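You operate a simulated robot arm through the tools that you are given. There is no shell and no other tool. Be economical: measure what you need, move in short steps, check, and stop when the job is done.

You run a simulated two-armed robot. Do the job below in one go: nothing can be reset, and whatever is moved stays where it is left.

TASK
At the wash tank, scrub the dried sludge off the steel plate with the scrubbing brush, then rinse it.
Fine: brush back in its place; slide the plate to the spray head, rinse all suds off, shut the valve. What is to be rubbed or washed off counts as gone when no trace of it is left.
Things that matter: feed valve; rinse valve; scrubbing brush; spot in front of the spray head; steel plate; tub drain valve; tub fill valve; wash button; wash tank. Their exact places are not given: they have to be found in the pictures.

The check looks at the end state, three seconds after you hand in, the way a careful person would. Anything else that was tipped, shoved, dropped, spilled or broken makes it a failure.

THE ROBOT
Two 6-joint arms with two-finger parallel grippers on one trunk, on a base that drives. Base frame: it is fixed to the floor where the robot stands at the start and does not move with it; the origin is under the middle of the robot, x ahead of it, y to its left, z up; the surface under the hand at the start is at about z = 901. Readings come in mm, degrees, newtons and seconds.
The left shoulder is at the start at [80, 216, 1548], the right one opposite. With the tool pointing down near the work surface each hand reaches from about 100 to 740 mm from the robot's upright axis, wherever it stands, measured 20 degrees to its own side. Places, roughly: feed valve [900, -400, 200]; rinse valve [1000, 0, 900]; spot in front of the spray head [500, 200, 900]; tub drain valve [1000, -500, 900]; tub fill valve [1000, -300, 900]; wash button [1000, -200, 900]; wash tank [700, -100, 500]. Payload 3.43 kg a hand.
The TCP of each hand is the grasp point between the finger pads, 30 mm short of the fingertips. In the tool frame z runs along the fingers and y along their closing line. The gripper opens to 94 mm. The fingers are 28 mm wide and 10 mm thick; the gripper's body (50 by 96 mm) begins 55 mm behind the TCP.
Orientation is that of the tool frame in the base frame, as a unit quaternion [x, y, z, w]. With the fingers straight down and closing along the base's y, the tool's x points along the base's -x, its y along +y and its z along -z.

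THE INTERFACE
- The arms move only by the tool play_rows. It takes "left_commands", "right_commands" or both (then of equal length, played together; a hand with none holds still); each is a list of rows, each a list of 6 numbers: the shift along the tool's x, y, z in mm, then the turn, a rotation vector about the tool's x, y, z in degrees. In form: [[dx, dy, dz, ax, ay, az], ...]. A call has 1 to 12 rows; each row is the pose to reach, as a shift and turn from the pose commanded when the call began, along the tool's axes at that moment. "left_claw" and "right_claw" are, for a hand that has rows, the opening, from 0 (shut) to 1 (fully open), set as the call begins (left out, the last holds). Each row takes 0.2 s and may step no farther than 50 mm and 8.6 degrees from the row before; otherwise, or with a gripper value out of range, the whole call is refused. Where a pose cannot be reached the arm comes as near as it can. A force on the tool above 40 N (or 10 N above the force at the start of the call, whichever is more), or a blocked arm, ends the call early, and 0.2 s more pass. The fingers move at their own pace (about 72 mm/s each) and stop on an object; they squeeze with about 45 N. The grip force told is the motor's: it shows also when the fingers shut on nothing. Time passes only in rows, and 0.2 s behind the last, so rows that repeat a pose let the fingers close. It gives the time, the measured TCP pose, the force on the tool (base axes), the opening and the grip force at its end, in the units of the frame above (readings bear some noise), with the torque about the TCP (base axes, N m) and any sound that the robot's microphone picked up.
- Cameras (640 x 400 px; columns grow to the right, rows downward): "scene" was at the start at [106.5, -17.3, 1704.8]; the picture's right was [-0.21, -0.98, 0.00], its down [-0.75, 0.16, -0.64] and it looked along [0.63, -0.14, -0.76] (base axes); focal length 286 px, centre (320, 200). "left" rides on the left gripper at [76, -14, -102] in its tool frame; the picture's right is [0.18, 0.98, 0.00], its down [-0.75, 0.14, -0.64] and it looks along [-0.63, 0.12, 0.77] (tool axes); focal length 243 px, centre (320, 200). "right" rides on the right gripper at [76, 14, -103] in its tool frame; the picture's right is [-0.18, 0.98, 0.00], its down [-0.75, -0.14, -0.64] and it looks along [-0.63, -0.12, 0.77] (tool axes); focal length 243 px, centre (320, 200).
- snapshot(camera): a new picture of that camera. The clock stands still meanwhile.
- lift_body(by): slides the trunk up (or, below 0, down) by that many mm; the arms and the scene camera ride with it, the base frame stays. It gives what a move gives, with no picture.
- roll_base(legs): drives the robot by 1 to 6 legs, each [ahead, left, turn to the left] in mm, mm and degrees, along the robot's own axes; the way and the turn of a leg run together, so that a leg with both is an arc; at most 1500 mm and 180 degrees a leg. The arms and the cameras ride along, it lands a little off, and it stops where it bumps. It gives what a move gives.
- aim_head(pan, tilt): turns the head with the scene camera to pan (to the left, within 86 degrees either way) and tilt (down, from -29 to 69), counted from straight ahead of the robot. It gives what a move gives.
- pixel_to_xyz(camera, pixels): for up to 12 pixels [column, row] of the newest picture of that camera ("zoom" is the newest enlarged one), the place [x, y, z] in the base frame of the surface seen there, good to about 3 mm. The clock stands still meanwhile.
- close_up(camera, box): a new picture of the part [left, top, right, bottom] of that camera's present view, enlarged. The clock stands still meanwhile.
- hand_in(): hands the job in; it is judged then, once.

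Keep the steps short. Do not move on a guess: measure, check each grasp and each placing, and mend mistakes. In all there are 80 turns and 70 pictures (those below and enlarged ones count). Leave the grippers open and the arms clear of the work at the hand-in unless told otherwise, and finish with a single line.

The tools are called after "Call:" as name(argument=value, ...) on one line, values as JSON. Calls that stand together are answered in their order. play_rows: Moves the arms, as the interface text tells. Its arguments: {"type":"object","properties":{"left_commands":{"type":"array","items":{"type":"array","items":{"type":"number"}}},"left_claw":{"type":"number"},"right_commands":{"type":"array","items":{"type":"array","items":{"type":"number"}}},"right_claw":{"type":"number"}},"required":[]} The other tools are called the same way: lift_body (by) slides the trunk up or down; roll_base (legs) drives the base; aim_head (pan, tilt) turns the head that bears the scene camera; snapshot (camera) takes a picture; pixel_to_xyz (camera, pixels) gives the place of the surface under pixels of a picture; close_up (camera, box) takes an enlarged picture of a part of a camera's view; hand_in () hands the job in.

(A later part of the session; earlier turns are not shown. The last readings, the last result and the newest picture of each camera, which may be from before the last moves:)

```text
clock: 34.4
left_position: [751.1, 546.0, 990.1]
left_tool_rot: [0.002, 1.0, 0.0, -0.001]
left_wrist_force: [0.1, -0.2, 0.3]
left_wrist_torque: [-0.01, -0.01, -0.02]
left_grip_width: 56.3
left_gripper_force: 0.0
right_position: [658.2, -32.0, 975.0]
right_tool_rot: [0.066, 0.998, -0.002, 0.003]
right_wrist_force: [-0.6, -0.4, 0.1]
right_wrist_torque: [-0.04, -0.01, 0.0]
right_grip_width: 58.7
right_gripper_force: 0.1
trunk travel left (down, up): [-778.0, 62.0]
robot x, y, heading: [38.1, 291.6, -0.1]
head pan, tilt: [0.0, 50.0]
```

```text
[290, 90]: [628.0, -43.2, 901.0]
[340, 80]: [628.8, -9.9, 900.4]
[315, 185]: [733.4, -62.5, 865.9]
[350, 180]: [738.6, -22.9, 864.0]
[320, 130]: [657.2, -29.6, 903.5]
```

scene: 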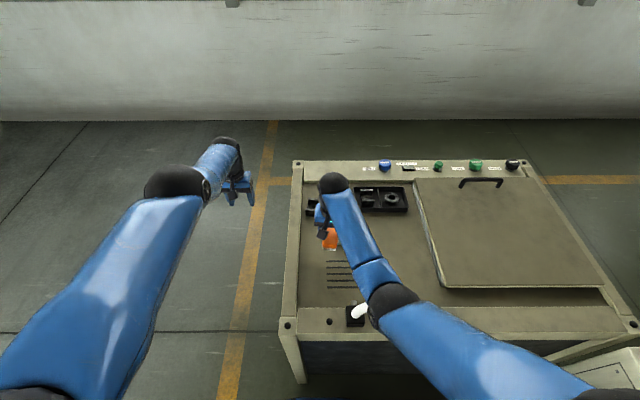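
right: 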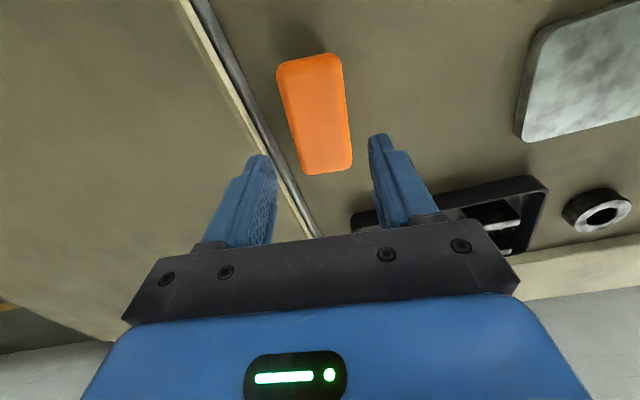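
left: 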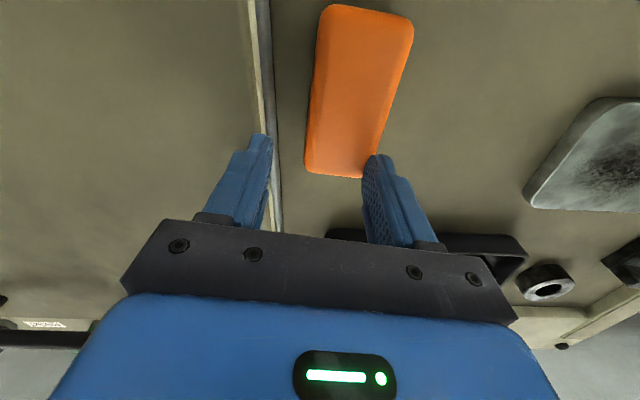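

The brush is home and upright. Next I'll measure the slots, spray head, plate and the neighbouring parts.

Call:
close_up(camera="scene", box=[290, 180, 400, 270])

Call:
pixel_to_xyz(camera="zoom", pixels=[[245, 175], [380, 175], [240, 260], [395, 262], [235, 80], [215, 50], [258, 45], [150, 105], [235, 375], [420, 375], [250, 280], [300, 90]])

Call:
close_up(camera="scene", box=[290, 250, 400, 340])

Call:
pixel_to_xyz(camera="zoom", pixels=[[215, 62], [395, 62], [215, 210], [420, 200], [380, 340], [350, 360], [320, 100], [320, 203], [380, 300], [400, 320]])

```text
4.44 times, centred on (345, 225) of scene
```

zoom: 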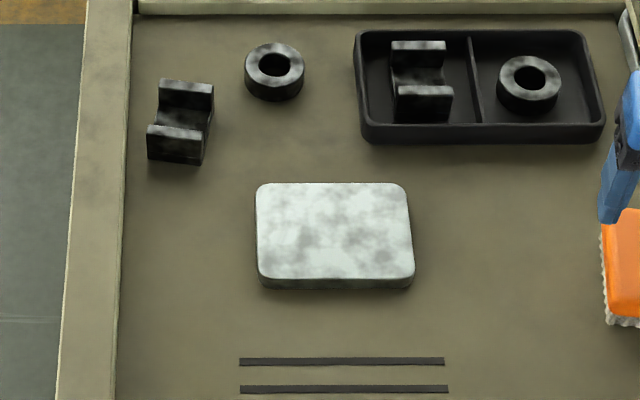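

```text
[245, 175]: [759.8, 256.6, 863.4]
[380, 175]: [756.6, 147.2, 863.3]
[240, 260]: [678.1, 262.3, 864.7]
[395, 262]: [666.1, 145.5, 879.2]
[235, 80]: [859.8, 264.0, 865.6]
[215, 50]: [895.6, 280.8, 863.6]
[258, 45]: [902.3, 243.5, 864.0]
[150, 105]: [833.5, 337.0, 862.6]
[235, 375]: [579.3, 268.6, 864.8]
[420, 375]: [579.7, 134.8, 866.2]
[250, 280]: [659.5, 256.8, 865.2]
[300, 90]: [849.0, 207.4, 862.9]
```

```text
4.44 times, centred on (345, 295) of scene
```

zoom: 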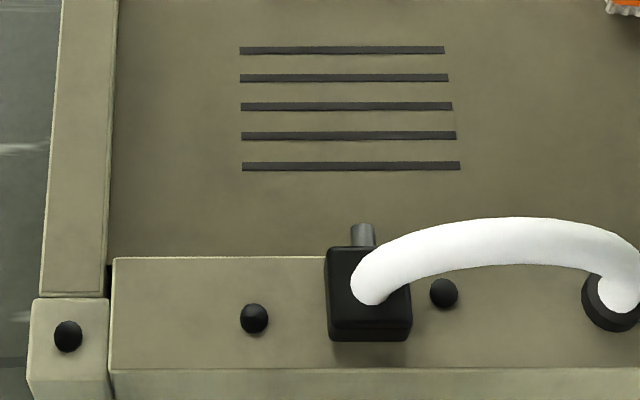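

```text
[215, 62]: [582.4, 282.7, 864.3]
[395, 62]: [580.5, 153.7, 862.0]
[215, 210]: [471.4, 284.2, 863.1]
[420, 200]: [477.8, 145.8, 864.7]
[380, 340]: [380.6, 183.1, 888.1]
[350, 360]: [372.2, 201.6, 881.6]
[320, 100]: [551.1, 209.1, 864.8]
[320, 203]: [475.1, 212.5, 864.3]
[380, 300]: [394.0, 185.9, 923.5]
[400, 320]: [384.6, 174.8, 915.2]
```

Slots span x 502–592, y 118–265, so the spot centre is ≈(547,190), straight in front of the nozzle (425,187). The plate centre is (694,188), and x>740 behind it is clear up to 800. I'll drag it towards me with the fingers behind it. To get the reach I'll first shift the base 110 mm left and 20 mm ahead.

Call:
roll_base(legs=[[0, 110, 0], [18, 0, 0]])

```text
clock: 36.0
left_position: [765.3, 662.1, 994.3]
left_tool_rot: [0.0, 1.0, -0.001, 0.002]
left_wrist_force: [-0.3, 1.0, -0.5]
left_wrist_torque: [-0.01, -0.03, 0.0]
left_grip_width: 56.6
left_gripper_force: 0.2
right_position: [674.3, 82.5, 978.0]
right_tool_rot: [0.065, 0.998, -0.002, 0.005]
right_wrist_force: [0.5, 0.1, -0.1]
right_wrist_torque: [-0.01, -0.03, 0.02]
right_grip_width: 58.5
right_gripper_force: 0.0
trunk travel left (down, up): [-778.0, 62.0]
robot x, y, heading: [54.2, 403.5, -0.1]
head pan, tilt: [0.0, 50.0]
```

Moving the right hand behind the plate at (758,188,~965), squared, opening 47 mm.

Call:
play_rows(right_commands=[[-23, 38, 3, 0, 0, -2.5], [-46, 77, 6, 0, 0, -5], [-69, 115, 10, 0, 0, -7.5], [-69, 115, 14, 0, 0, -7.5]], right_claw=0.5)

Call:
snapshot(camera="right")

```text
clock: 37.0
left_position: [771.5, 661.7, 989.9]
left_tool_rot: [0.001, 1.0, 0.0, -0.002]
left_wrist_force: [-0.4, -0.1, -0.8]
left_wrist_torque: [0.01, 0.01, -0.01]
left_grip_width: 56.4
left_gripper_force: 0.0
right_position: [761.8, 188.7, 960.0]
right_tool_rot: [-0.001, 1.0, -0.001, 0.003]
right_wrist_force: [0.2, -0.5, 0.4]
right_wrist_torque: [-0.02, 0.01, 0.02]
right_grip_width: 47.0
right_gripper_force: 0.1
trunk travel left (down, up): [-778.0, 62.0]
robot x, y, heading: [58.2, 402.0, -0.1]
head pan, tilt: [0.0, 50.0]
```

```text
37 pictures are left
```

right: 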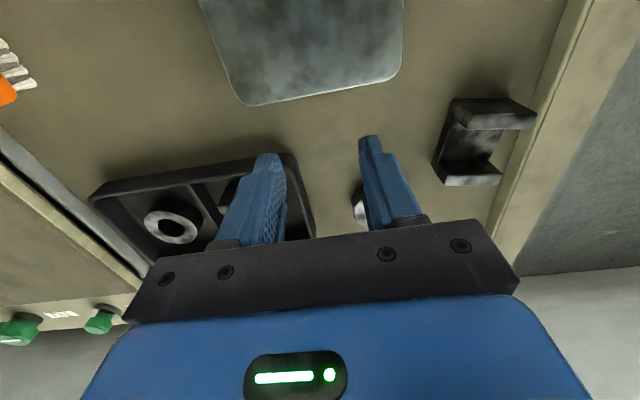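

Reached; the fingers are behind the plate's far edge. Lowering until the tips are ≈868.

Call:
play_rows(right_commands=[[0, 0, 25, 0, 0, 0], [0, 0, 50, 0, 0, 0], [0, 0, 62, 0, 0, 0], [0, 0, 62, 0, 0, 0]])

Call:
snapshot(camera="right")

```text
clock: 38.0
left_position: [769.6, 660.5, 991.8]
left_tool_rot: [0.001, 1.0, -0.001, -0.002]
left_wrist_force: [0.4, -0.4, -0.1]
left_wrist_torque: [-0.01, 0.01, 0.01]
left_grip_width: 56.5
left_gripper_force: 0.1
right_position: [736.1, 188.1, 912.5]
right_tool_rot: [-0.001, 1.0, -0.001, 0.003]
right_wrist_force: [0.7, -0.2, -0.3]
right_wrist_torque: [-0.03, 0.0, 0.03]
right_grip_width: 47.0
right_gripper_force: 0.0
right hand out of reach, approached as far as the arm can: row 1, 2, 3, 4
trunk travel left (down, up): [-778.0, 62.0]
robot x, y, heading: [58.2, 403.0, -0.3]
head pan, tilt: [0.0, 50.0]
```

```text
36 pictures are left
```

right: 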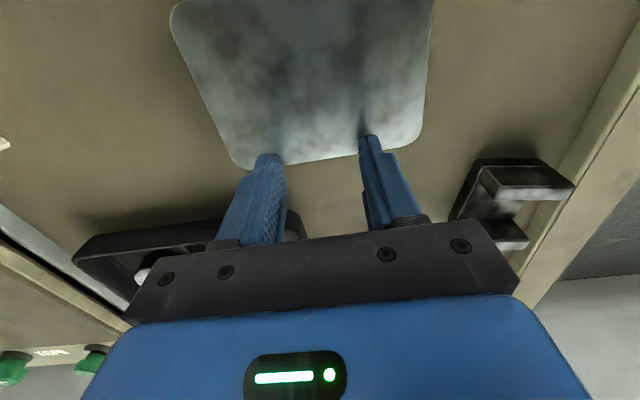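

Lower down, x is limited to 736. Better: go back to (762,188,960), which was reachable, and lower the trunk itself, which brings the fingers straight down.

Call:
play_rows(right_commands=[[0, 0, -30, 0, 0, 0], [-5, 0, -50, 0, 0, 0], [-28, 0, -50, 0, 0, 0], [-28, 0, -50, 0, 0, 0]])

```text
clock: 39.0
left_position: [767.9, 661.2, 989.7]
left_tool_rot: [0.0, 1.0, 0.0, -0.001]
left_wrist_force: [0.1, 0.4, 0.3]
left_wrist_torque: [0.02, 0.0, -0.05]
left_grip_width: 56.1
left_gripper_force: 0.2
right_position: [762.0, 188.3, 964.3]
right_tool_rot: [-0.001, 1.0, -0.001, 0.003]
right_wrist_force: [0.7, 0.0, 0.0]
right_wrist_torque: [0.03, -0.01, 0.0]
right_grip_width: 47.2
right_gripper_force: 0.1
trunk travel left (down, up): [-778.0, 62.0]
robot x, y, heading: [58.1, 403.8, -0.0]
head pan, tilt: [0.0, 50.0]
```

Call:
lift_body(by=-65)

Call:
snapshot(camera="right")

```text
clock: 40.0
left_position: [768.4, 662.4, 925.6]
left_tool_rot: [0.001, 1.0, 0.0, -0.001]
left_wrist_force: [-0.1, 0.0, -1.2]
left_wrist_torque: [0.03, 0.02, 0.04]
left_grip_width: 56.6
left_gripper_force: 0.0
right_position: [762.0, 188.2, 899.6]
right_tool_rot: [0.0, 1.0, -0.001, 0.003]
right_wrist_force: [-0.2, -0.2, -0.2]
right_wrist_torque: [-0.02, 0.01, 0.01]
right_grip_width: 46.8
right_gripper_force: 0.0
trunk travel left (down, up): [-713.0, 127.0]
robot x, y, heading: [59.9, 408.3, 0.1]
head pan, tilt: [0.0, 50.0]
```

```text
35 pictures are left
```

right: 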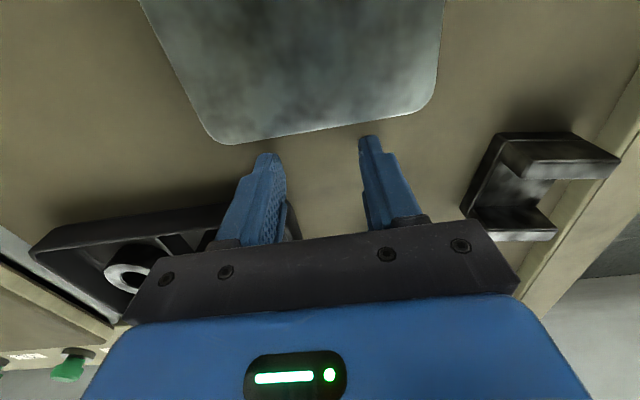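

Fingers are down behind the plate. Pulling towards me, 130 mm in small steps first.

Call:
play_rows(right_commands=[[10, 0, 0, 0, 0, 0], [16, 0, 0, 0, 0, 0], [26, 0, 0, 0, 0, 0], [38, 0, 0, 0, 0, 0], [50, 0, 0, 0, 0, 0], [62, 0, 0, 0, 0, 0], [76, 0, 0, 0, 0, 0], [90, 0, 0, 0, 0, 0], [104, 0, 0, 0, 0, 0], [116, 0, 0, 0, 0, 0], [126, 0, 0, 0, 0, 0], [132, 0, 0, 0, 0, 0]])

Call:
snapshot(camera="right")

Call:
close_up(camera="scene", box=[330, 200, 480, 320])

```text
clock: 42.6
left_position: [770.3, 661.1, 925.2]
left_tool_rot: [0.001, 1.0, 0.0, -0.001]
left_wrist_force: [-0.2, 0.2, 0.2]
left_wrist_torque: [0.03, -0.05, 0.02]
left_grip_width: 56.2
left_gripper_force: 0.0
right_position: [630.9, 189.0, 899.4]
right_tool_rot: [0.0, 1.0, -0.001, 0.004]
right_wrist_force: [2.5, 0.7, 0.6]
right_wrist_torque: [0.05, -0.05, 0.02]
right_grip_width: 47.2
right_gripper_force: 0.4
trunk travel left (down, up): [-713.0, 127.0]
robot x, y, heading: [56.3, 405.8, -0.1]
head pan, tilt: [0.0, 50.0]
```

```text
34 pictures are left
```

right: 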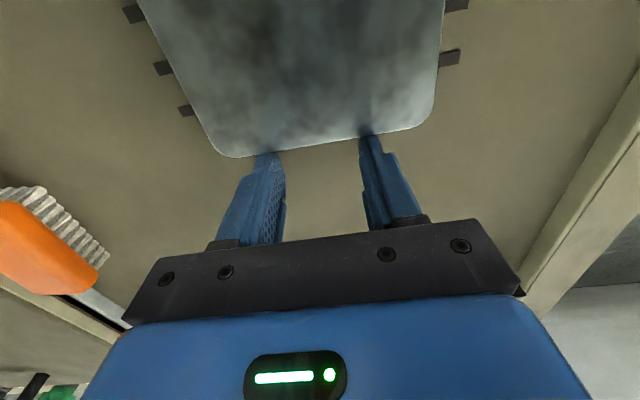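

```text
3.33 times, centred on (405, 260) of scene
```

zoom: 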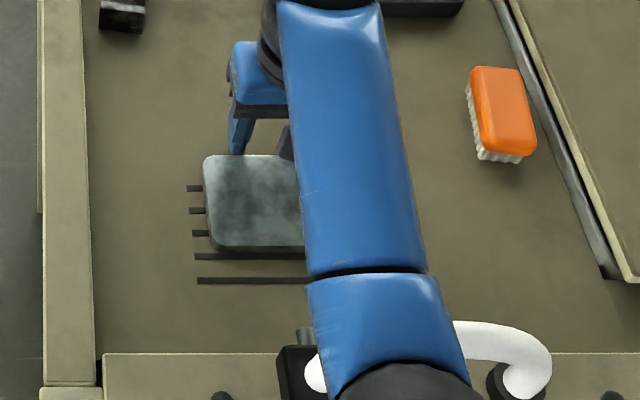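

Plate slides straight, far edge at ≈617, centre ≈578. Another 31 mm to the centre of the slots.

Call:
play_rows(right_commands=[[8, 0, 0, 0, 0, 0], [18, 0, 0, 0, 0, 0], [26, 0, 0, 0, 0, 0], [31, 0, 0, 0, 0, 0], [20, 0, 0, 0, 0, 0], [0, 0, 0, 0, 0, 0], [0, 0, -30, 0, 0, 0], [0, 0, -60, 0, 0, 0], [0, -40, -75, 0, 0, 0], [0, -80, -75, 0, 0, 0], [0, -120, -75, 0, 0, 0], [0, -160, -75, 0, 0, 0]])

Call:
snapshot(camera="scene")

Call:
close_up(camera="scene", box=[360, 220, 460, 320])

```text
clock: 45.2
left_position: [768.8, 660.5, 925.7]
left_tool_rot: [0.001, 1.0, 0.0, -0.001]
left_wrist_force: [0.6, -0.4, 0.8]
left_wrist_torque: [-0.02, 0.0, -0.01]
left_grip_width: 56.2
left_gripper_force: 0.1
right_position: [628.8, 28.8, 970.7]
right_tool_rot: [-0.001, 1.0, -0.001, 0.003]
right_wrist_force: [0.0, 0.5, 0.7]
right_wrist_torque: [0.0, -0.01, 0.01]
right_grip_width: 46.9
right_gripper_force: 0.1
right hand out of reach, approached as far as the arm can: row 9
trunk travel left (down, up): [-713.0, 127.0]
robot x, y, heading: [53.7, 402.7, -0.0]
head pan, tilt: [0.0, 50.0]
```

```text
32 pictures are left
```

scene: 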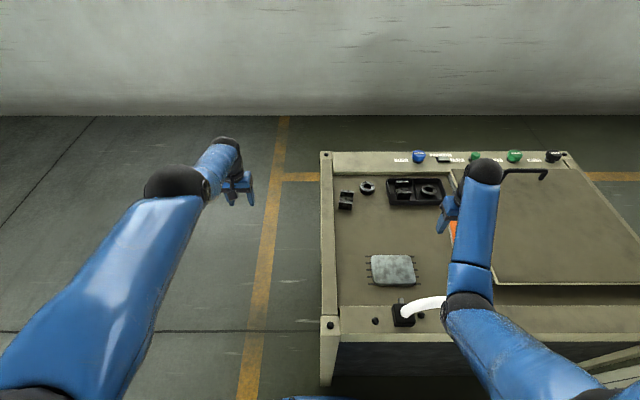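

```text
4.00 times, centred on (410, 270) of scene
```

zoom: 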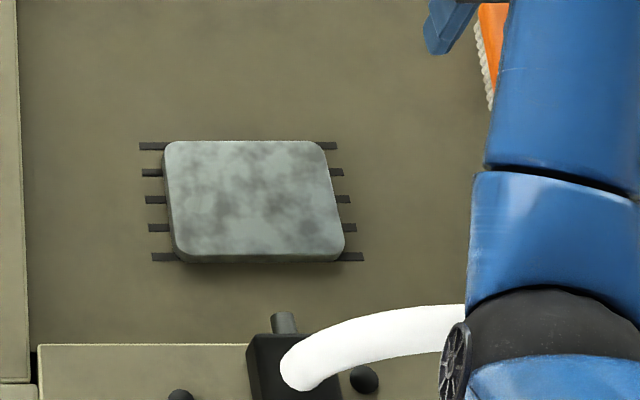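

The plate sits centred on the slots. The rinse valve at (997,16) is too far from the front, so I'll go round to the tank's left side. First I'll raise the trunk so both hands clear the hose (991), then back away, strafe left and turn right.

Call:
lift_body(by=125)

Call:
roll_base(legs=[[-480, 0, 0], [0, 480, 0], [0, 0, -90]])

Call:
snapshot(camera="scene")

```text
clock: 46.8
left_position: [768.4, 661.7, 1050.7]
left_tool_rot: [0.001, 1.0, -0.001, 0.0]
left_wrist_force: [0.1, 1.2, -0.2]
left_wrist_torque: [0.01, -0.03, 0.02]
left_grip_width: 56.2
left_gripper_force: 0.1
right_position: [629.2, 29.2, 1097.6]
right_tool_rot: [-0.001, 1.0, -0.001, 0.003]
right_wrist_force: [-0.8, 0.0, -0.6]
right_wrist_torque: [-0.01, 0.03, 0.02]
right_grip_width: 47.0
right_gripper_force: 0.1
trunk travel left (down, up): [-838.0, 2.0]
robot x, y, heading: [55.6, 403.8, -0.2]
head pan, tilt: [0.0, 50.0]
```

```text
clock: 55.9
left_position: [-168.5, 164.7, 1050.2]
left_tool_rot: [0.714, 0.7, 0.001, 0.0]
left_wrist_force: [-0.6, 0.2, 0.3]
left_wrist_torque: [0.01, 0.03, 0.0]
left_grip_width: 56.4
left_gripper_force: 0.1
right_position: [-798.7, 314.8, 1097.3]
right_tool_rot: [0.713, 0.701, -0.003, 0.0]
right_wrist_force: [0.0, 0.0, -1.1]
right_wrist_torque: [0.04, 0.01, 0.01]
right_grip_width: 47.2
right_gripper_force: 0.1
trunk travel left (down, up): [-838.0, 2.0]
robot x, y, heading: [-415.6, 880.3, -90.8]
head pan, tilt: [0.0, 50.0]
```

```text
30 pictures are left
```

scene: 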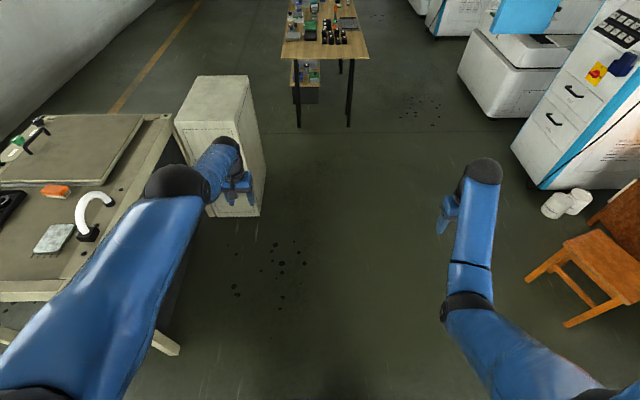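

Clear. Strafing left (towards +x) 1210 mm alongside the tank, trimming the heading; hands (tips ≥1020) stay above the hose.

Call:
roll_base(legs=[[0, 0, 0.8], [0, 1210, 0]])

Call:
snapshot(camera="scene")

```text
clock: 62.4
left_position: [1059.0, 168.9, 1050.1]
left_tool_rot: [0.706, 0.708, 0.0, -0.001]
left_wrist_force: [0.7, 0.2, -0.1]
left_wrist_torque: [-0.02, -0.02, 0.0]
left_grip_width: 56.6
left_gripper_force: 0.1
right_position: [426.4, 305.0, 1096.9]
right_tool_rot: [0.705, 0.709, -0.002, 0.001]
right_wrist_force: [0.4, -0.5, -0.3]
right_wrist_torque: [0.02, -0.01, 0.04]
right_grip_width: 47.0
right_gripper_force: 0.1
trunk travel left (down, up): [-838.0, 2.0]
robot x, y, heading: [803.1, 882.8, -89.5]
head pan, tilt: [0.0, 50.0]
```

```text
29 pictures are left
```

scene: 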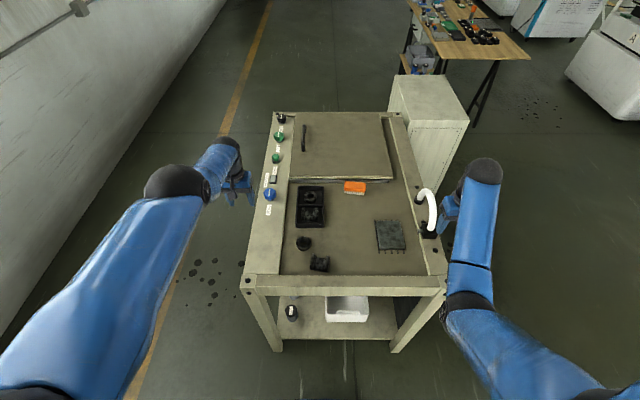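

Call:
close_up(camera="scene", box=[240, 180, 340, 280])

Call:
close_up(camera="scene", box=[240, 270, 400, 370])

Call:
pixel_to_xyz(camera="scene", pixels=[[270, 194], [270, 187], [270, 199], [264, 194], [275, 194], [292, 312], [348, 310], [330, 290], [269, 175], [390, 237], [245, 285], [427, 185]])

```text
4.00 times, centred on (290, 230) of scene
```

zoom: 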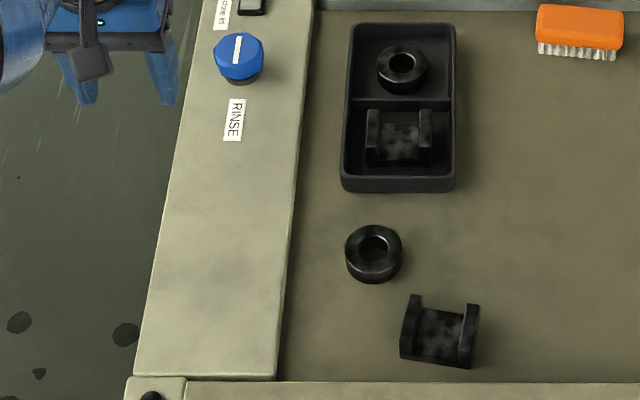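

```text
4.00 times, centred on (320, 320) of scene
```

zoom: 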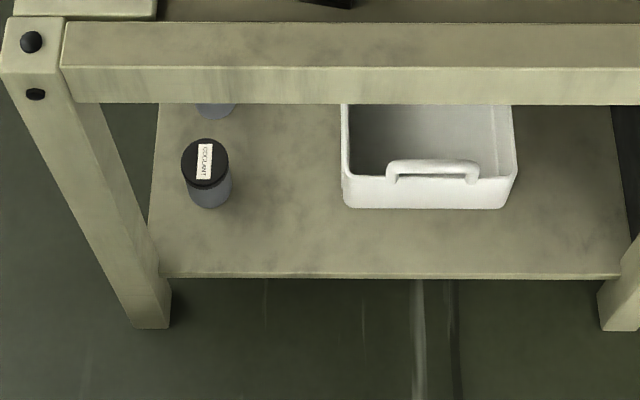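

```text
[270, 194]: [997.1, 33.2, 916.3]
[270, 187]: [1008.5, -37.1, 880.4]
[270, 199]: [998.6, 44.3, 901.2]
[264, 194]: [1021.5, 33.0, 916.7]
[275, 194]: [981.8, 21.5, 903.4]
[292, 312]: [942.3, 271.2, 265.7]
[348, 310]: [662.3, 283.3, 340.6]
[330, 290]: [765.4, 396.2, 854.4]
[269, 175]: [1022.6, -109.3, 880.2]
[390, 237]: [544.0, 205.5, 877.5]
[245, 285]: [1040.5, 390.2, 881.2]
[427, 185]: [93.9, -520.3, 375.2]
```

Call:
close_up(camera="scene", box=[258, 164, 290, 210])

```text
8.70 times, centred on (274, 187) of scene
```

zoom: 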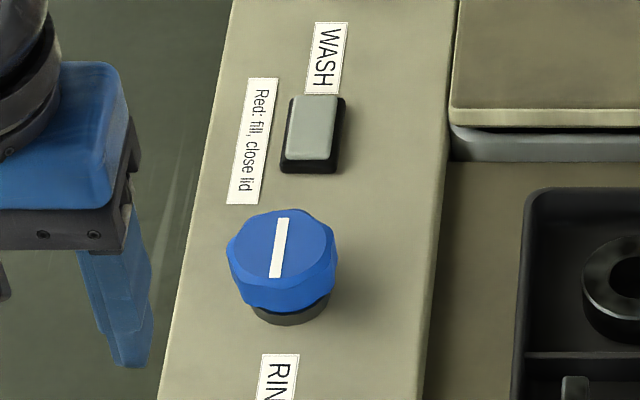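

Call:
pixel_to_xyz(camera="zoom", pixels=[[238, 245], [328, 245], [284, 214], [275, 275], [280, 245], [290, 300], [290, 320], [230, 275], [338, 275], [315, 100], [310, 160]])

```text
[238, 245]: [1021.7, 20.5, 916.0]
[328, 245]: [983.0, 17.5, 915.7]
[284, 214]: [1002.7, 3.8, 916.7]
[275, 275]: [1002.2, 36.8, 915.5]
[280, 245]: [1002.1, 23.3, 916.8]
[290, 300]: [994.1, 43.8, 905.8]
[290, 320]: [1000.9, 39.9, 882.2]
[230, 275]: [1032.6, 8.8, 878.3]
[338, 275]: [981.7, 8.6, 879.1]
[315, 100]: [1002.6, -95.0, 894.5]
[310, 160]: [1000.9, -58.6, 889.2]
```

Knob centre is ≈(1002,20), Ø≈46, top 916; its line is along y (shut like the others). Driving ahead 155 mm puts the left hand (1059, ~14) next to it at z 1050, with the base still just off the frame.

Call:
roll_base(legs=[[0, 0, -0.5], [155, 0, 0]])

```text
clock: 64.1
left_position: [1053.5, 15.6, 1052.6]
left_tool_rot: [0.709, 0.705, 0.0, 0.0]
left_wrist_force: [0.0, -0.1, -0.2]
left_wrist_torque: [-0.01, 0.03, -0.02]
left_grip_width: 56.2
left_gripper_force: 0.0
right_position: [423.6, 156.7, 1099.3]
right_tool_rot: [0.707, 0.707, -0.003, 0.002]
right_wrist_force: [0.9, 0.6, 0.3]
right_wrist_torque: [-0.02, -0.02, 0.02]
right_grip_width: 47.0
right_gripper_force: 0.0
trunk travel left (down, up): [-838.0, 2.0]
robot x, y, heading: [797.5, 724.7, -90.2]
head pan, tilt: [0.0, 50.0]
```

Tool x is now base +y and tool y base +x. I'll bring the left hand over the knob (dy -51), opening 70 mm, and retract the right hand 260 mm toward me, away from the hose.

Call:
play_rows(left_commands=[[1, -13, 0, 0, 0, 0], [2, -26, 0, 0, 0, 0], [4, -40, 0, 0, 0, 0], [4, -51, 0, 0, 0, 0], [4, -51, 0, 0, 0, 0], [4, -51, 0, 0, 0, 0], [4, -51, 0, 0, 0, 0]], right_commands=[[38, 0, 0, 0, 0, 0], [76, 0, 0, 0, 0, 0], [114, 0, 0, 0, 0, 0], [152, 0, 0, 0, 0, 0], [190, 0, 0, 0, 0, 0], [228, 0, 0, 0, 0, 0], [260, 0, 0, 0, 0, 0]], left_claw=0.75)

Call:
snapshot(camera="left")

```text
clock: 65.7
left_position: [1004.0, 13.9, 1050.5]
left_tool_rot: [0.708, 0.706, 0.001, -0.001]
left_wrist_force: [0.1, -0.2, -0.5]
left_wrist_torque: [-0.03, -0.01, 0.0]
left_grip_width: 70.5
left_gripper_force: 0.0
left hand out of reach, approached as far as the arm can: row 3, 4, 5, 6, 7
right_position: [427.6, 417.0, 1045.0]
right_tool_rot: [0.707, 0.707, -0.007, 0.002]
right_wrist_force: [0.2, 0.7, -0.3]
right_wrist_torque: [0.0, 0.02, 0.04]
right_grip_width: 46.9
right_gripper_force: 0.1
right hand out of reach, approached as far as the arm can: row 1, 2, 3, 4, 5, 6, 7
trunk travel left (down, up): [-838.0, 2.0]
robot x, y, heading: [800.3, 725.7, -90.0]
head pan, tilt: [0.0, 50.0]
```

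```text
25 pictures are left
```

left: 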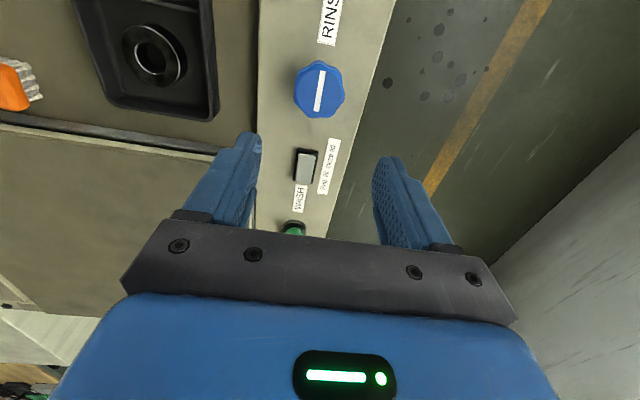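

Left is above at (1004,14). I'll lower the trunk 65 mm for better reach (left→985, right→980, both still clear).

Call:
lift_body(by=-65)

Call:
pixel_to_xyz(camera="left", pixels=[[297, 88], [344, 90], [320, 64], [318, 115], [320, 88]])

```text
clock: 66.7
left_position: [1003.8, 12.8, 984.2]
left_tool_rot: [0.708, 0.706, 0.001, -0.001]
left_wrist_force: [0.2, 0.5, -1.0]
left_wrist_torque: [-0.04, 0.0, 0.0]
left_grip_width: 70.2
left_gripper_force: 0.0
right_position: [426.2, 415.9, 978.8]
right_tool_rot: [0.707, 0.707, -0.006, 0.003]
right_wrist_force: [-0.3, 0.1, 0.0]
right_wrist_torque: [0.01, 0.01, 0.04]
right_grip_width: 47.1
right_gripper_force: 0.1
trunk travel left (down, up): [-773.0, 67.0]
robot x, y, heading: [796.5, 722.8, -90.2]
head pan, tilt: [0.0, 50.0]
```

```text
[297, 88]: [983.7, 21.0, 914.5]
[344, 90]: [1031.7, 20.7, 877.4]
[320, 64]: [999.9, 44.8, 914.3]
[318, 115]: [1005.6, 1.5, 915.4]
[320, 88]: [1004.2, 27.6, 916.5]
```

Call:
play_rows(left_commands=[[8, -2, 0, 0, 0, 0], [8, -2, 20, 0, 0, 0], [8, -2, 37, 0, 0, 0], [8, -2, 37, 0, 0, 0]])

Call:
snapshot(camera="left")

```text
clock: 67.7
left_position: [1001.8, 25.2, 949.3]
left_tool_rot: [0.709, 0.706, 0.001, -0.001]
left_wrist_force: [-0.1, 0.0, 0.8]
left_wrist_torque: [0.0, 0.02, 0.0]
left_grip_width: 70.5
left_gripper_force: 0.1
left hand out of reach, approached as far as the arm can: row 1, 3, 4
right_position: [426.7, 415.7, 977.9]
right_tool_rot: [0.707, 0.707, -0.005, 0.002]
right_wrist_force: [-0.3, -1.4, -0.4]
right_wrist_torque: [-0.03, 0.03, 0.02]
right_grip_width: 46.7
right_gripper_force: 0.1
trunk travel left (down, up): [-773.0, 67.0]
robot x, y, heading: [800.7, 724.5, -90.4]
head pan, tilt: [0.0, 50.0]
```

```text
24 pictures are left
```

left: 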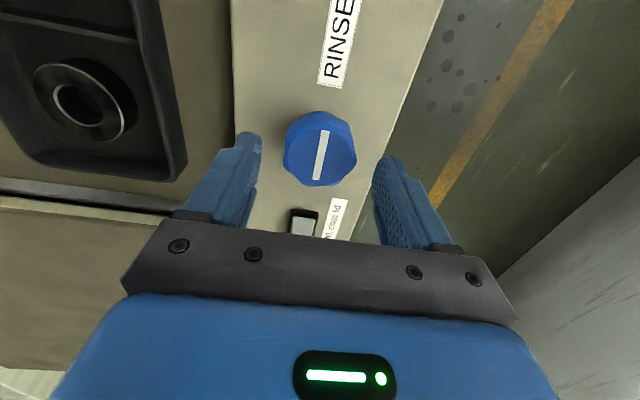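

Centred within a few mm. A further trunk drop of 30 mm brings the fingers straight down around the knob (tips ≈889, deck 880).

Call:
lift_body(by=-30)

Call:
snapshot(camera="left")

```text
clock: 68.5
left_position: [1001.7, 24.9, 921.6]
left_tool_rot: [0.709, 0.705, 0.002, -0.001]
left_wrist_force: [-0.3, 0.4, 0.2]
left_wrist_torque: [-0.02, 0.01, -0.02]
left_grip_width: 70.4
left_gripper_force: 0.1
right_position: [428.0, 414.6, 948.8]
right_tool_rot: [0.707, 0.708, -0.005, 0.002]
right_wrist_force: [0.6, -0.4, 0.6]
right_wrist_torque: [0.01, 0.01, -0.01]
right_grip_width: 46.9
right_gripper_force: 0.1
trunk travel left (down, up): [-743.0, 97.0]
robot x, y, heading: [796.0, 726.0, -90.5]
head pan, tilt: [0.0, 50.0]
```

```text
23 pictures are left
```

left: 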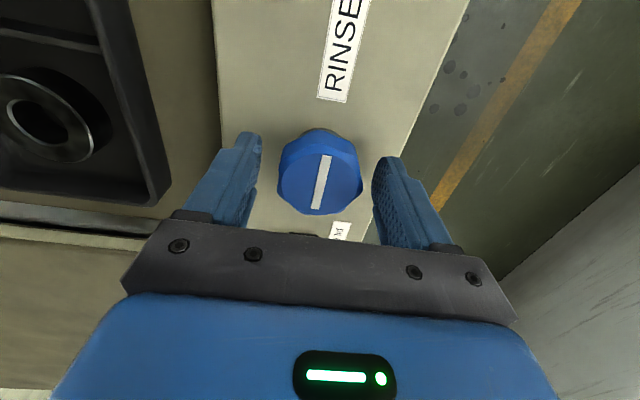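

Knob sits between the fingers. Closing.

Call:
play_rows(left_commands=[[-2, 0, 0, 0, 0, 0], [-3, 0, 0, 0, 0, 0], [-3, 0, 0, 0, 0, 0]], left_claw=0.3)

```text
clock: 69.3
left_position: [1002.8, 24.6, 920.5]
left_tool_rot: [0.708, 0.706, 0.002, -0.002]
left_wrist_force: [0.7, 4.7, -3.8]
left_wrist_torque: [-0.82, -0.1, 0.0]
left_grip_width: 47.5
left_gripper_force: 45.5
right_position: [427.0, 415.5, 948.3]
right_tool_rot: [0.708, 0.707, -0.007, 0.002]
right_wrist_force: [-0.2, 0.6, 0.3]
right_wrist_torque: [-0.01, 0.0, 0.03]
right_grip_width: 47.2
right_gripper_force: 0.0
trunk travel left (down, up): [-743.0, 97.0]
robot x, y, heading: [800.3, 728.5, -90.7]
head pan, tilt: [0.0, 50.0]
```

Gripped 47.5 mm. Turning counter-clockwise (from above; tool z negative) 40° and watching torque and sound.

Call:
play_rows(left_commands=[[0, 0, 0, 0, 0, -8], [0, 0, 0, 0, 0, -16], [0, 0, 0, 0, 0, -24], [0, 0, 0, 0, 0, -32], [0, 0, 0, 0, 0, -40]])

```text
clock: 70.5
left_position: [999.3, 24.6, 921.7]
left_tool_rot: [0.423, 0.906, 0.002, -0.002]
left_wrist_force: [-8.1, 2.4, -4.8]
left_wrist_torque: [0.2, 1.13, 0.0]
left_grip_width: 47.6
left_gripper_force: 45.4
left hand out of reach, approached as far as the arm can: row 2, 3
right_position: [425.8, 416.0, 947.6]
right_tool_rot: [0.706, 0.708, -0.007, 0.002]
right_wrist_force: [-0.3, -0.4, -0.6]
right_wrist_torque: [0.02, 0.05, -0.04]
right_grip_width: 47.0
right_gripper_force: 0.1
trunk travel left (down, up): [-743.0, 97.0]
robot x, y, heading: [799.9, 721.3, -89.9]
head pan, tilt: [0.0, 50.0]
```

Call:
snapshot(camera="scene")

Call:
close_up(camera="left", box=[200, 80, 440, 260])

```text
22 pictures are left
```

scene: 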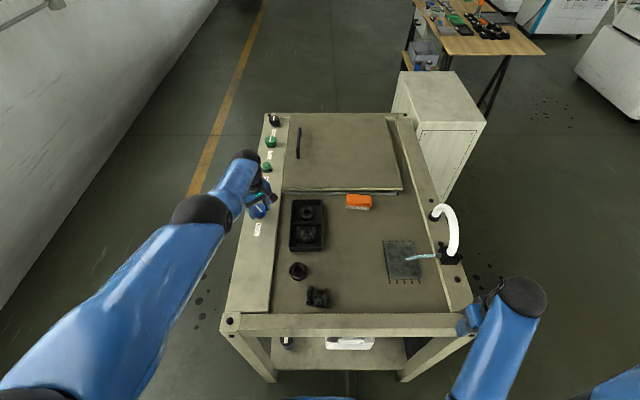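

```text
2.22 times, centred on (320, 170) of left
```

zoom: 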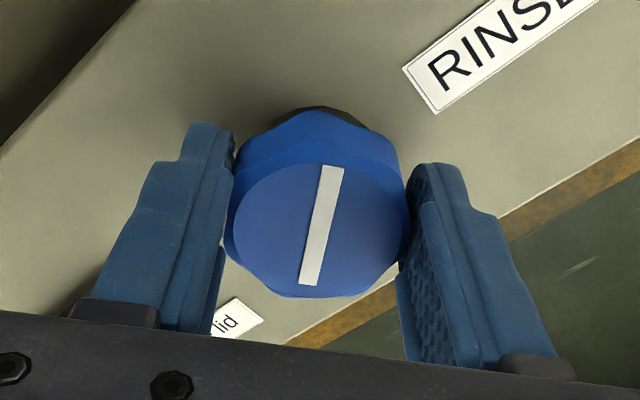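

The knob turned and water is spraying onto the plate. I'll open it further (to about 80°) and let it run a bit.

Call:
play_rows(left_commands=[[0, 0, 0, 0, 0, -8], [0, 0, 0, 0, 0, -16], [0, 0, 0, 0, 0, -24], [0, 0, 0, 0, 0, -32], [0, 0, 0, 0, 0, -32], [0, 0, 0, 0, 0, -32], [0, 0, 0, 0, 0, -32], [0, 0, 0, 0, 0, -32], [0, 0, 0, 0, 0, -32], [0, 0, 0, 0, 0, -32], [0, 0, 0, 0, 0, -32], [0, 0, 0, 0, 0, -32]])

Call:
close_up(camera="scene", box=[360, 210, 480, 300])

```text
clock: 73.1
left_position: [998.8, 22.0, 922.5]
left_tool_rot: [0.158, 0.987, 0.002, 0.001]
left_wrist_force: [-20.9, -8.3, -1.0]
left_wrist_torque: [0.2, 0.54, -0.03]
left_grip_width: 47.5
left_gripper_force: 44.9
left hand out of reach, approached as far as the arm can: row 1, 3, 4, 5, 6, 7
right_position: [423.2, 413.9, 947.2]
right_tool_rot: [0.707, 0.707, -0.005, 0.003]
right_wrist_force: [-0.1, 0.2, -0.2]
right_wrist_torque: [0.0, 0.01, 0.0]
right_grip_width: 46.9
right_gripper_force: 0.2
trunk travel left (down, up): [-743.0, 97.0]
robot x, y, heading: [801.1, 724.0, -90.1]
head pan, tilt: [0.0, 50.0]
```

```text
4.44 times, centred on (420, 255) of scene
```

zoom: 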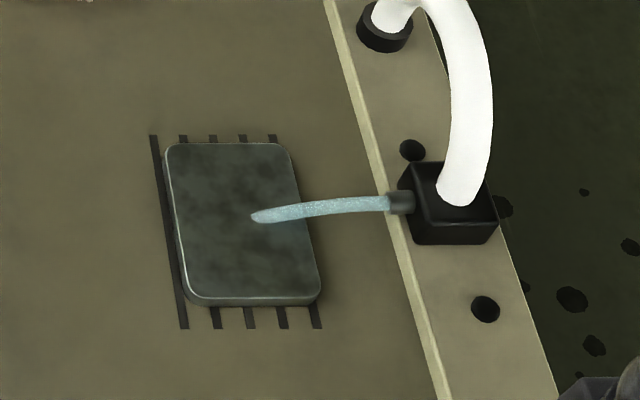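

The jet hits the plate. Letting it run several seconds more.

Call:
play_rows(left_commands=[[0, 0, 0, 0, 0, 0], [0, 0, 0, 0, 0, 0], [0, 0, 0, 0, 0, 0], [0, 0, 0, 0, 0, 0], [0, 0, 0, 0, 0, 0], [0, 0, 0, 0, 0, 0], [0, 0, 0, 0, 0, 0], [0, 0, 0, 0, 0, 0], [0, 0, 0, 0, 0, 0], [0, 0, 0, 0, 0, 0], [0, 0, 0, 0, 0, 0], [0, 0, 0, 0, 0, 0]])

Call:
play_rows(left_commands=[[0, 0, 0, 0, 0, 0], [0, 0, 0, 0, 0, 0], [0, 0, 0, 0, 0, 0], [0, 0, 0, 0, 0, 0], [0, 0, 0, 0, 0, 0], [0, 0, 0, 0, 0, 0], [0, 0, 0, 0, 0, 0], [0, 0, 0, 0, 0, 0], [0, 0, 0, 0, 0, 0], [0, 0, 0, 0, 0, 0], [0, 0, 0, 0, 0, 0], [0, 0, 0, 0, 0, 0]])

Call:
play_rows(left_commands=[[0, 0, 0, 0, 0, 0], [0, 0, 0, 0, 0, 0], [0, 0, 0, 0, 0, 0], [0, 0, 0, 0, 0, 0], [0, 0, 0, 0, 0, 0], [0, 0, 0, 0, 0, 0], [0, 0, 0, 0, 0, 0], [0, 0, 0, 0, 0, 0], [0, 0, 0, 0, 0, 0], [0, 0, 0, 0, 0, 0], [0, 0, 0, 0, 0, 0], [0, 0, 0, 0, 0, 0]])

Call:
close_up(camera="scene", box=[360, 210, 480, 300])

```text
clock: 75.7
left_position: [999.2, 22.5, 921.4]
left_tool_rot: [0.158, 0.987, 0.002, 0.001]
left_wrist_force: [-19.5, -11.8, 2.4]
left_wrist_torque: [-0.42, 0.48, -0.02]
left_grip_width: 47.4
left_gripper_force: 45.2
right_position: [425.6, 415.4, 947.2]
right_tool_rot: [0.707, 0.707, -0.005, 0.002]
right_wrist_force: [-1.2, -0.4, 0.6]
right_wrist_torque: [-0.04, 0.03, 0.01]
right_grip_width: 47.0
right_gripper_force: 0.2
trunk travel left (down, up): [-743.0, 97.0]
robot x, y, heading: [799.5, 722.3, -90.2]
head pan, tilt: [0.0, 50.0]
```

```text
clock: 78.3
left_position: [998.7, 22.2, 920.9]
left_tool_rot: [0.157, 0.988, 0.002, 0.001]
left_wrist_force: [-19.3, -14.3, 3.7]
left_wrist_torque: [-0.4, 0.45, -0.11]
left_grip_width: 47.7
left_gripper_force: 45.0
right_position: [423.3, 413.7, 947.1]
right_tool_rot: [0.707, 0.707, -0.005, 0.002]
right_wrist_force: [0.3, -0.1, 0.3]
right_wrist_torque: [0.0, 0.0, -0.03]
right_grip_width: 47.0
right_gripper_force: 0.1
trunk travel left (down, up): [-743.0, 97.0]
robot x, y, heading: [796.5, 724.7, -90.3]
head pan, tilt: [0.0, 50.0]
```

```text
clock: 80.9
left_position: [998.4, 22.1, 921.7]
left_tool_rot: [0.158, 0.987, 0.002, 0.002]
left_wrist_force: [-19.9, -14.2, 7.2]
left_wrist_torque: [-0.41, 0.4, -0.05]
left_grip_width: 47.5
left_gripper_force: 44.9
right_position: [425.0, 414.1, 947.7]
right_tool_rot: [0.707, 0.707, -0.005, 0.003]
right_wrist_force: [-0.8, 0.9, 1.2]
right_wrist_torque: [-0.02, -0.01, -0.01]
right_grip_width: 46.8
right_gripper_force: 0.1
trunk travel left (down, up): [-743.0, 97.0]
robot x, y, heading: [795.6, 725.7, -90.0]
head pan, tilt: [0.0, 50.0]
```

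```text
4.44 times, centred on (420, 255) of scene
```

zoom: 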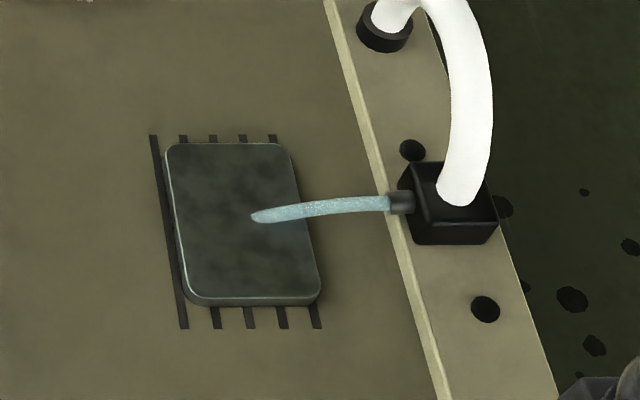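

The plate's film has faded further. Running another ~8 s to be sure, then comparing.

Call:
play_rows(left_commands=[[0, 0, 0, 0, 0, 0], [0, 0, 0, 0, 0, 0], [0, 0, 0, 0, 0, 0], [0, 0, 0, 0, 0, 0], [0, 0, 0, 0, 0, 0], [0, 0, 0, 0, 0, 0], [0, 0, 0, 0, 0, 0], [0, 0, 0, 0, 0, 0], [0, 0, 0, 0, 0, 0], [0, 0, 0, 0, 0, 0], [0, 0, 0, 0, 0, 0], [0, 0, 0, 0, 0, 0]])

Call:
play_rows(left_commands=[[0, 0, 0, 0, 0, 0], [0, 0, 0, 0, 0, 0], [0, 0, 0, 0, 0, 0], [0, 0, 0, 0, 0, 0], [0, 0, 0, 0, 0, 0], [0, 0, 0, 0, 0, 0], [0, 0, 0, 0, 0, 0], [0, 0, 0, 0, 0, 0], [0, 0, 0, 0, 0, 0], [0, 0, 0, 0, 0, 0], [0, 0, 0, 0, 0, 0], [0, 0, 0, 0, 0, 0]])

Call:
play_rows(left_commands=[[0, 0, 0, 0, 0, 0], [0, 0, 0, 0, 0, 0], [0, 0, 0, 0, 0, 0], [0, 0, 0, 0, 0, 0], [0, 0, 0, 0, 0, 0], [0, 0, 0, 0, 0, 0], [0, 0, 0, 0, 0, 0], [0, 0, 0, 0, 0, 0], [0, 0, 0, 0, 0, 0], [0, 0, 0, 0, 0, 0], [0, 0, 0, 0, 0, 0], [0, 0, 0, 0, 0, 0]])

Call:
close_up(camera="scene", box=[380, 230, 440, 290])

```text
clock: 83.5
left_position: [998.2, 21.8, 921.7]
left_tool_rot: [0.158, 0.987, 0.001, 0.001]
left_wrist_force: [-18.7, -14.8, 6.8]
left_wrist_torque: [-0.47, 0.38, -0.05]
left_grip_width: 47.7
left_gripper_force: 44.9
right_position: [424.7, 413.9, 946.4]
right_tool_rot: [0.707, 0.707, -0.005, 0.002]
right_wrist_force: [0.0, 0.1, 0.0]
right_wrist_torque: [-0.06, 0.0, 0.0]
right_grip_width: 46.8
right_gripper_force: 0.0
trunk travel left (down, up): [-743.0, 97.0]
robot x, y, heading: [799.1, 726.9, -90.1]
head pan, tilt: [0.0, 50.0]
```

```text
clock: 86.1
left_position: [997.8, 22.1, 921.8]
left_tool_rot: [0.158, 0.987, 0.001, 0.002]
left_wrist_force: [-19.2, -16.3, 6.7]
left_wrist_torque: [-0.46, 0.34, -0.07]
left_grip_width: 47.6
left_gripper_force: 45.1
right_position: [425.3, 414.2, 947.7]
right_tool_rot: [0.707, 0.707, -0.005, 0.003]
right_wrist_force: [-0.2, -0.7, -0.3]
right_wrist_torque: [0.01, -0.02, 0.02]
right_grip_width: 47.1
right_gripper_force: 0.1
trunk travel left (down, up): [-743.0, 97.0]
robot x, y, heading: [799.5, 727.5, -89.9]
head pan, tilt: [0.0, 50.0]
```

```text
clock: 88.7
left_position: [998.6, 22.1, 922.0]
left_tool_rot: [0.158, 0.987, 0.001, 0.002]
left_wrist_force: [-19.0, -15.9, 7.0]
left_wrist_torque: [-0.45, 0.34, -0.09]
left_grip_width: 47.7
left_gripper_force: 45.1
right_position: [424.0, 414.6, 946.5]
right_tool_rot: [0.706, 0.708, -0.006, 0.002]
right_wrist_force: [0.1, 0.9, 0.0]
right_wrist_torque: [0.01, 0.01, 0.04]
right_grip_width: 47.0
right_gripper_force: 0.1
trunk travel left (down, up): [-743.0, 97.0]
robot x, y, heading: [799.1, 722.7, -90.4]
head pan, tilt: [0.0, 50.0]
```

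```text
6.67 times, centred on (410, 260) of scene
```

zoom: 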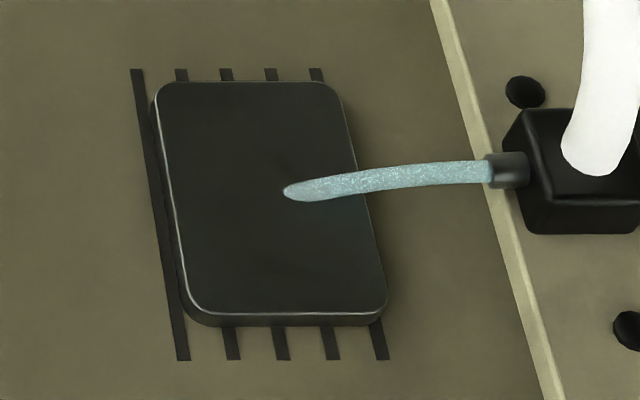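

The suds mottling is gone and the steel is a uniform clean surface. I'll rinse 2.4 s more, then look once more.

Call:
play_rows(left_commands=[[0, 0, 0, 0, 0, 0], [0, 0, 0, 0, 0, 0], [0, 0, 0, 0, 0, 0], [0, 0, 0, 0, 0, 0], [0, 0, 0, 0, 0, 0], [0, 0, 0, 0, 0, 0], [0, 0, 0, 0, 0, 0], [0, 0, 0, 0, 0, 0], [0, 0, 0, 0, 0, 0], [0, 0, 0, 0, 0, 0], [0, 0, 0, 0, 0, 0], [0, 0, 0, 0, 0, 0]])

Call:
play_rows(left_commands=[[0, 0, 0, 0, 0, 0], [0, 0, 0, 0, 0, 0], [0, 0, 0, 0, 0, 0], [0, 0, 0, 0, 0, 0], [0, 0, 0, 0, 0, 0], [0, 0, 0, 0, 0, 0], [0, 0, 0, 0, 0, 0], [0, 0, 0, 0, 0, 0], [0, 0, 0, 0, 0, 0], [0, 0, 0, 0, 0, 0], [0, 0, 0, 0, 0, 0], [0, 0, 0, 0, 0, 0]])

Call:
play_rows(left_commands=[[0, 0, 0, 0, 0, 8], [0, 0, 0, 0, 0, 16], [0, 0, 0, 0, 0, 24], [0, 0, 0, 0, 0, 32], [0, 0, 0, 0, 0, 40], [0, 0, 0, 0, 0, 48], [0, 0, 0, 0, 0, 56], [0, 0, 0, 0, 0, 64], [0, 0, 0, 0, 0, 70], [0, 0, 0, 0, 0, 73], [0, 0, 0, 0, 0, 73]])

Call:
close_up(camera="scene", box=[380, 230, 440, 290])

Call:
close_up(camera="left", box=[200, 80, 440, 260])

```text
clock: 91.3
left_position: [999.8, 22.0, 920.6]
left_tool_rot: [0.159, 0.987, 0.002, 0.001]
left_wrist_force: [-19.6, -16.4, 7.3]
left_wrist_torque: [-0.44, 0.36, -0.05]
left_grip_width: 47.6
left_gripper_force: 45.1
right_position: [423.8, 413.2, 946.4]
right_tool_rot: [0.707, 0.707, -0.004, 0.002]
right_wrist_force: [-0.1, -0.7, 0.2]
right_wrist_torque: [-0.02, 0.0, 0.0]
right_grip_width: 46.9
right_gripper_force: 0.1
trunk travel left (down, up): [-743.0, 97.0]
robot x, y, heading: [798.3, 724.4, -90.1]
head pan, tilt: [0.0, 50.0]
```

```text
clock: 93.9
left_position: [998.7, 22.9, 920.9]
left_tool_rot: [0.158, 0.987, 0.002, 0.001]
left_wrist_force: [-19.4, -16.0, 7.6]
left_wrist_torque: [-0.44, 0.34, -0.05]
left_grip_width: 47.5
left_gripper_force: 44.9
right_position: [423.7, 413.8, 946.9]
right_tool_rot: [0.707, 0.707, -0.005, 0.002]
right_wrist_force: [0.8, 0.5, 0.9]
right_wrist_torque: [0.0, 0.01, -0.03]
right_grip_width: 47.1
right_gripper_force: 0.1
trunk travel left (down, up): [-743.0, 97.0]
robot x, y, heading: [798.9, 723.2, -90.5]
head pan, tilt: [0.0, 50.0]
```

```text
clock: 96.3
left_position: [1002.1, 24.7, 922.5]
left_tool_rot: [0.714, 0.7, 0.001, -0.001]
left_wrist_force: [-4.5, -8.0, -1.0]
left_wrist_torque: [-0.47, 0.02, 0.82]
left_grip_width: 47.8
left_gripper_force: 44.7
left hand out of reach, approached as far as the arm can: row 2, 3, 4, 5, 6, 7, 8, 9, 10, 11
right_position: [426.8, 414.5, 947.3]
right_tool_rot: [0.706, 0.708, -0.006, 0.002]
right_wrist_force: [0.7, -1.1, -0.2]
right_wrist_torque: [-0.02, -0.02, -0.04]
right_grip_width: 47.0
right_gripper_force: 0.1
trunk travel left (down, up): [-743.0, 97.0]
robot x, y, heading: [795.4, 725.0, -90.0]
head pan, tilt: [0.0, 50.0]
```

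```text
6.67 times, centred on (410, 260) of scene
```

zoom: 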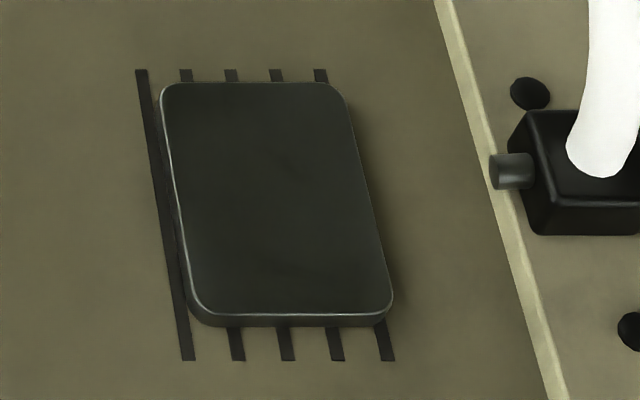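

```text
2.22 times, centred on (320, 170) of left
```

zoom: 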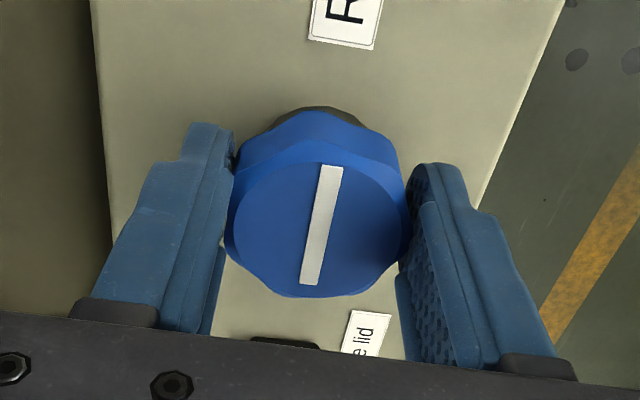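

Water is off, the valve is at its stop (torque 0.8 N·m), and the plate is clean. Opening the fingers, then raising the trunk straight up.

Call:
play_rows(left_commands=[[0, 0, 0, 0, 0, 0], [0, 0, 0, 0, 0, 0], [0, 0, 0, 0, 0, 0]], left_claw=0.75)

Call:
lift_body(by=95)

Call:
roll_base(legs=[[-350, 0, 0]])

Call:
snapshot(camera="scene")

```text
clock: 97.1
left_position: [1001.1, 25.0, 922.3]
left_tool_rot: [0.714, 0.7, 0.002, -0.002]
left_wrist_force: [-0.2, 1.3, 0.1]
left_wrist_torque: [0.01, 0.01, 0.03]
left_grip_width: 70.4
left_gripper_force: 0.0
right_position: [426.5, 415.2, 947.7]
right_tool_rot: [0.707, 0.707, -0.005, 0.002]
right_wrist_force: [-0.2, 0.2, -0.1]
right_wrist_torque: [0.0, 0.01, -0.05]
right_grip_width: 47.2
right_gripper_force: 0.0
trunk travel left (down, up): [-743.0, 97.0]
robot x, y, heading: [797.2, 724.8, -90.3]
head pan, tilt: [0.0, 50.0]
```

```text
clock: 98.3
left_position: [1001.8, 25.6, 1016.6]
left_tool_rot: [0.715, 0.7, 0.001, -0.002]
left_wrist_force: [-0.9, 0.2, 0.0]
left_wrist_torque: [0.01, 0.02, -0.03]
left_grip_width: 70.7
left_gripper_force: 0.1
right_position: [427.3, 415.0, 1042.1]
right_tool_rot: [0.707, 0.707, -0.005, 0.001]
right_wrist_force: [-0.3, -0.2, -0.2]
right_wrist_torque: [-0.01, 0.01, -0.01]
right_grip_width: 47.1
right_gripper_force: 0.1
trunk travel left (down, up): [-838.0, 2.0]
robot x, y, heading: [796.3, 725.1, -90.4]
head pan, tilt: [0.0, 50.0]
```

```text
clock: 100.6
left_position: [1002.3, 378.5, 1015.6]
left_tool_rot: [0.714, 0.7, 0.002, -0.002]
left_wrist_force: [0.4, -1.0, -0.8]
left_wrist_torque: [0.03, 0.0, 0.0]
left_grip_width: 70.6
left_gripper_force: 0.1
right_position: [427.2, 767.0, 1042.8]
right_tool_rot: [0.707, 0.707, -0.005, 0.001]
right_wrist_force: [0.6, 0.1, 0.0]
right_wrist_torque: [0.02, -0.03, 0.03]
right_grip_width: 47.0
right_gripper_force: 0.0
trunk travel left (down, up): [-838.0, 2.0]
robot x, y, heading: [802.1, 1082.4, -90.1]
head pan, tilt: [0.0, 50.0]
```

```text
15 pictures are left
```

scene: 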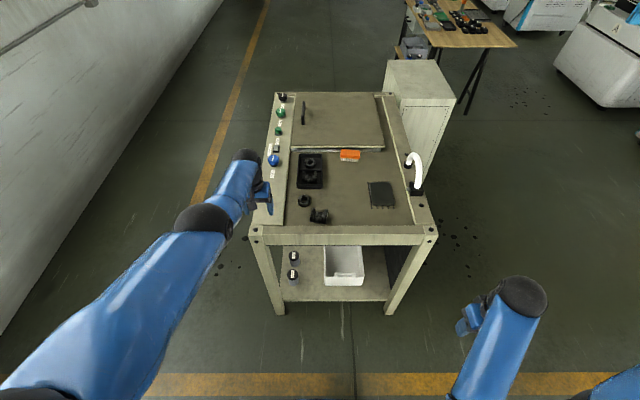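

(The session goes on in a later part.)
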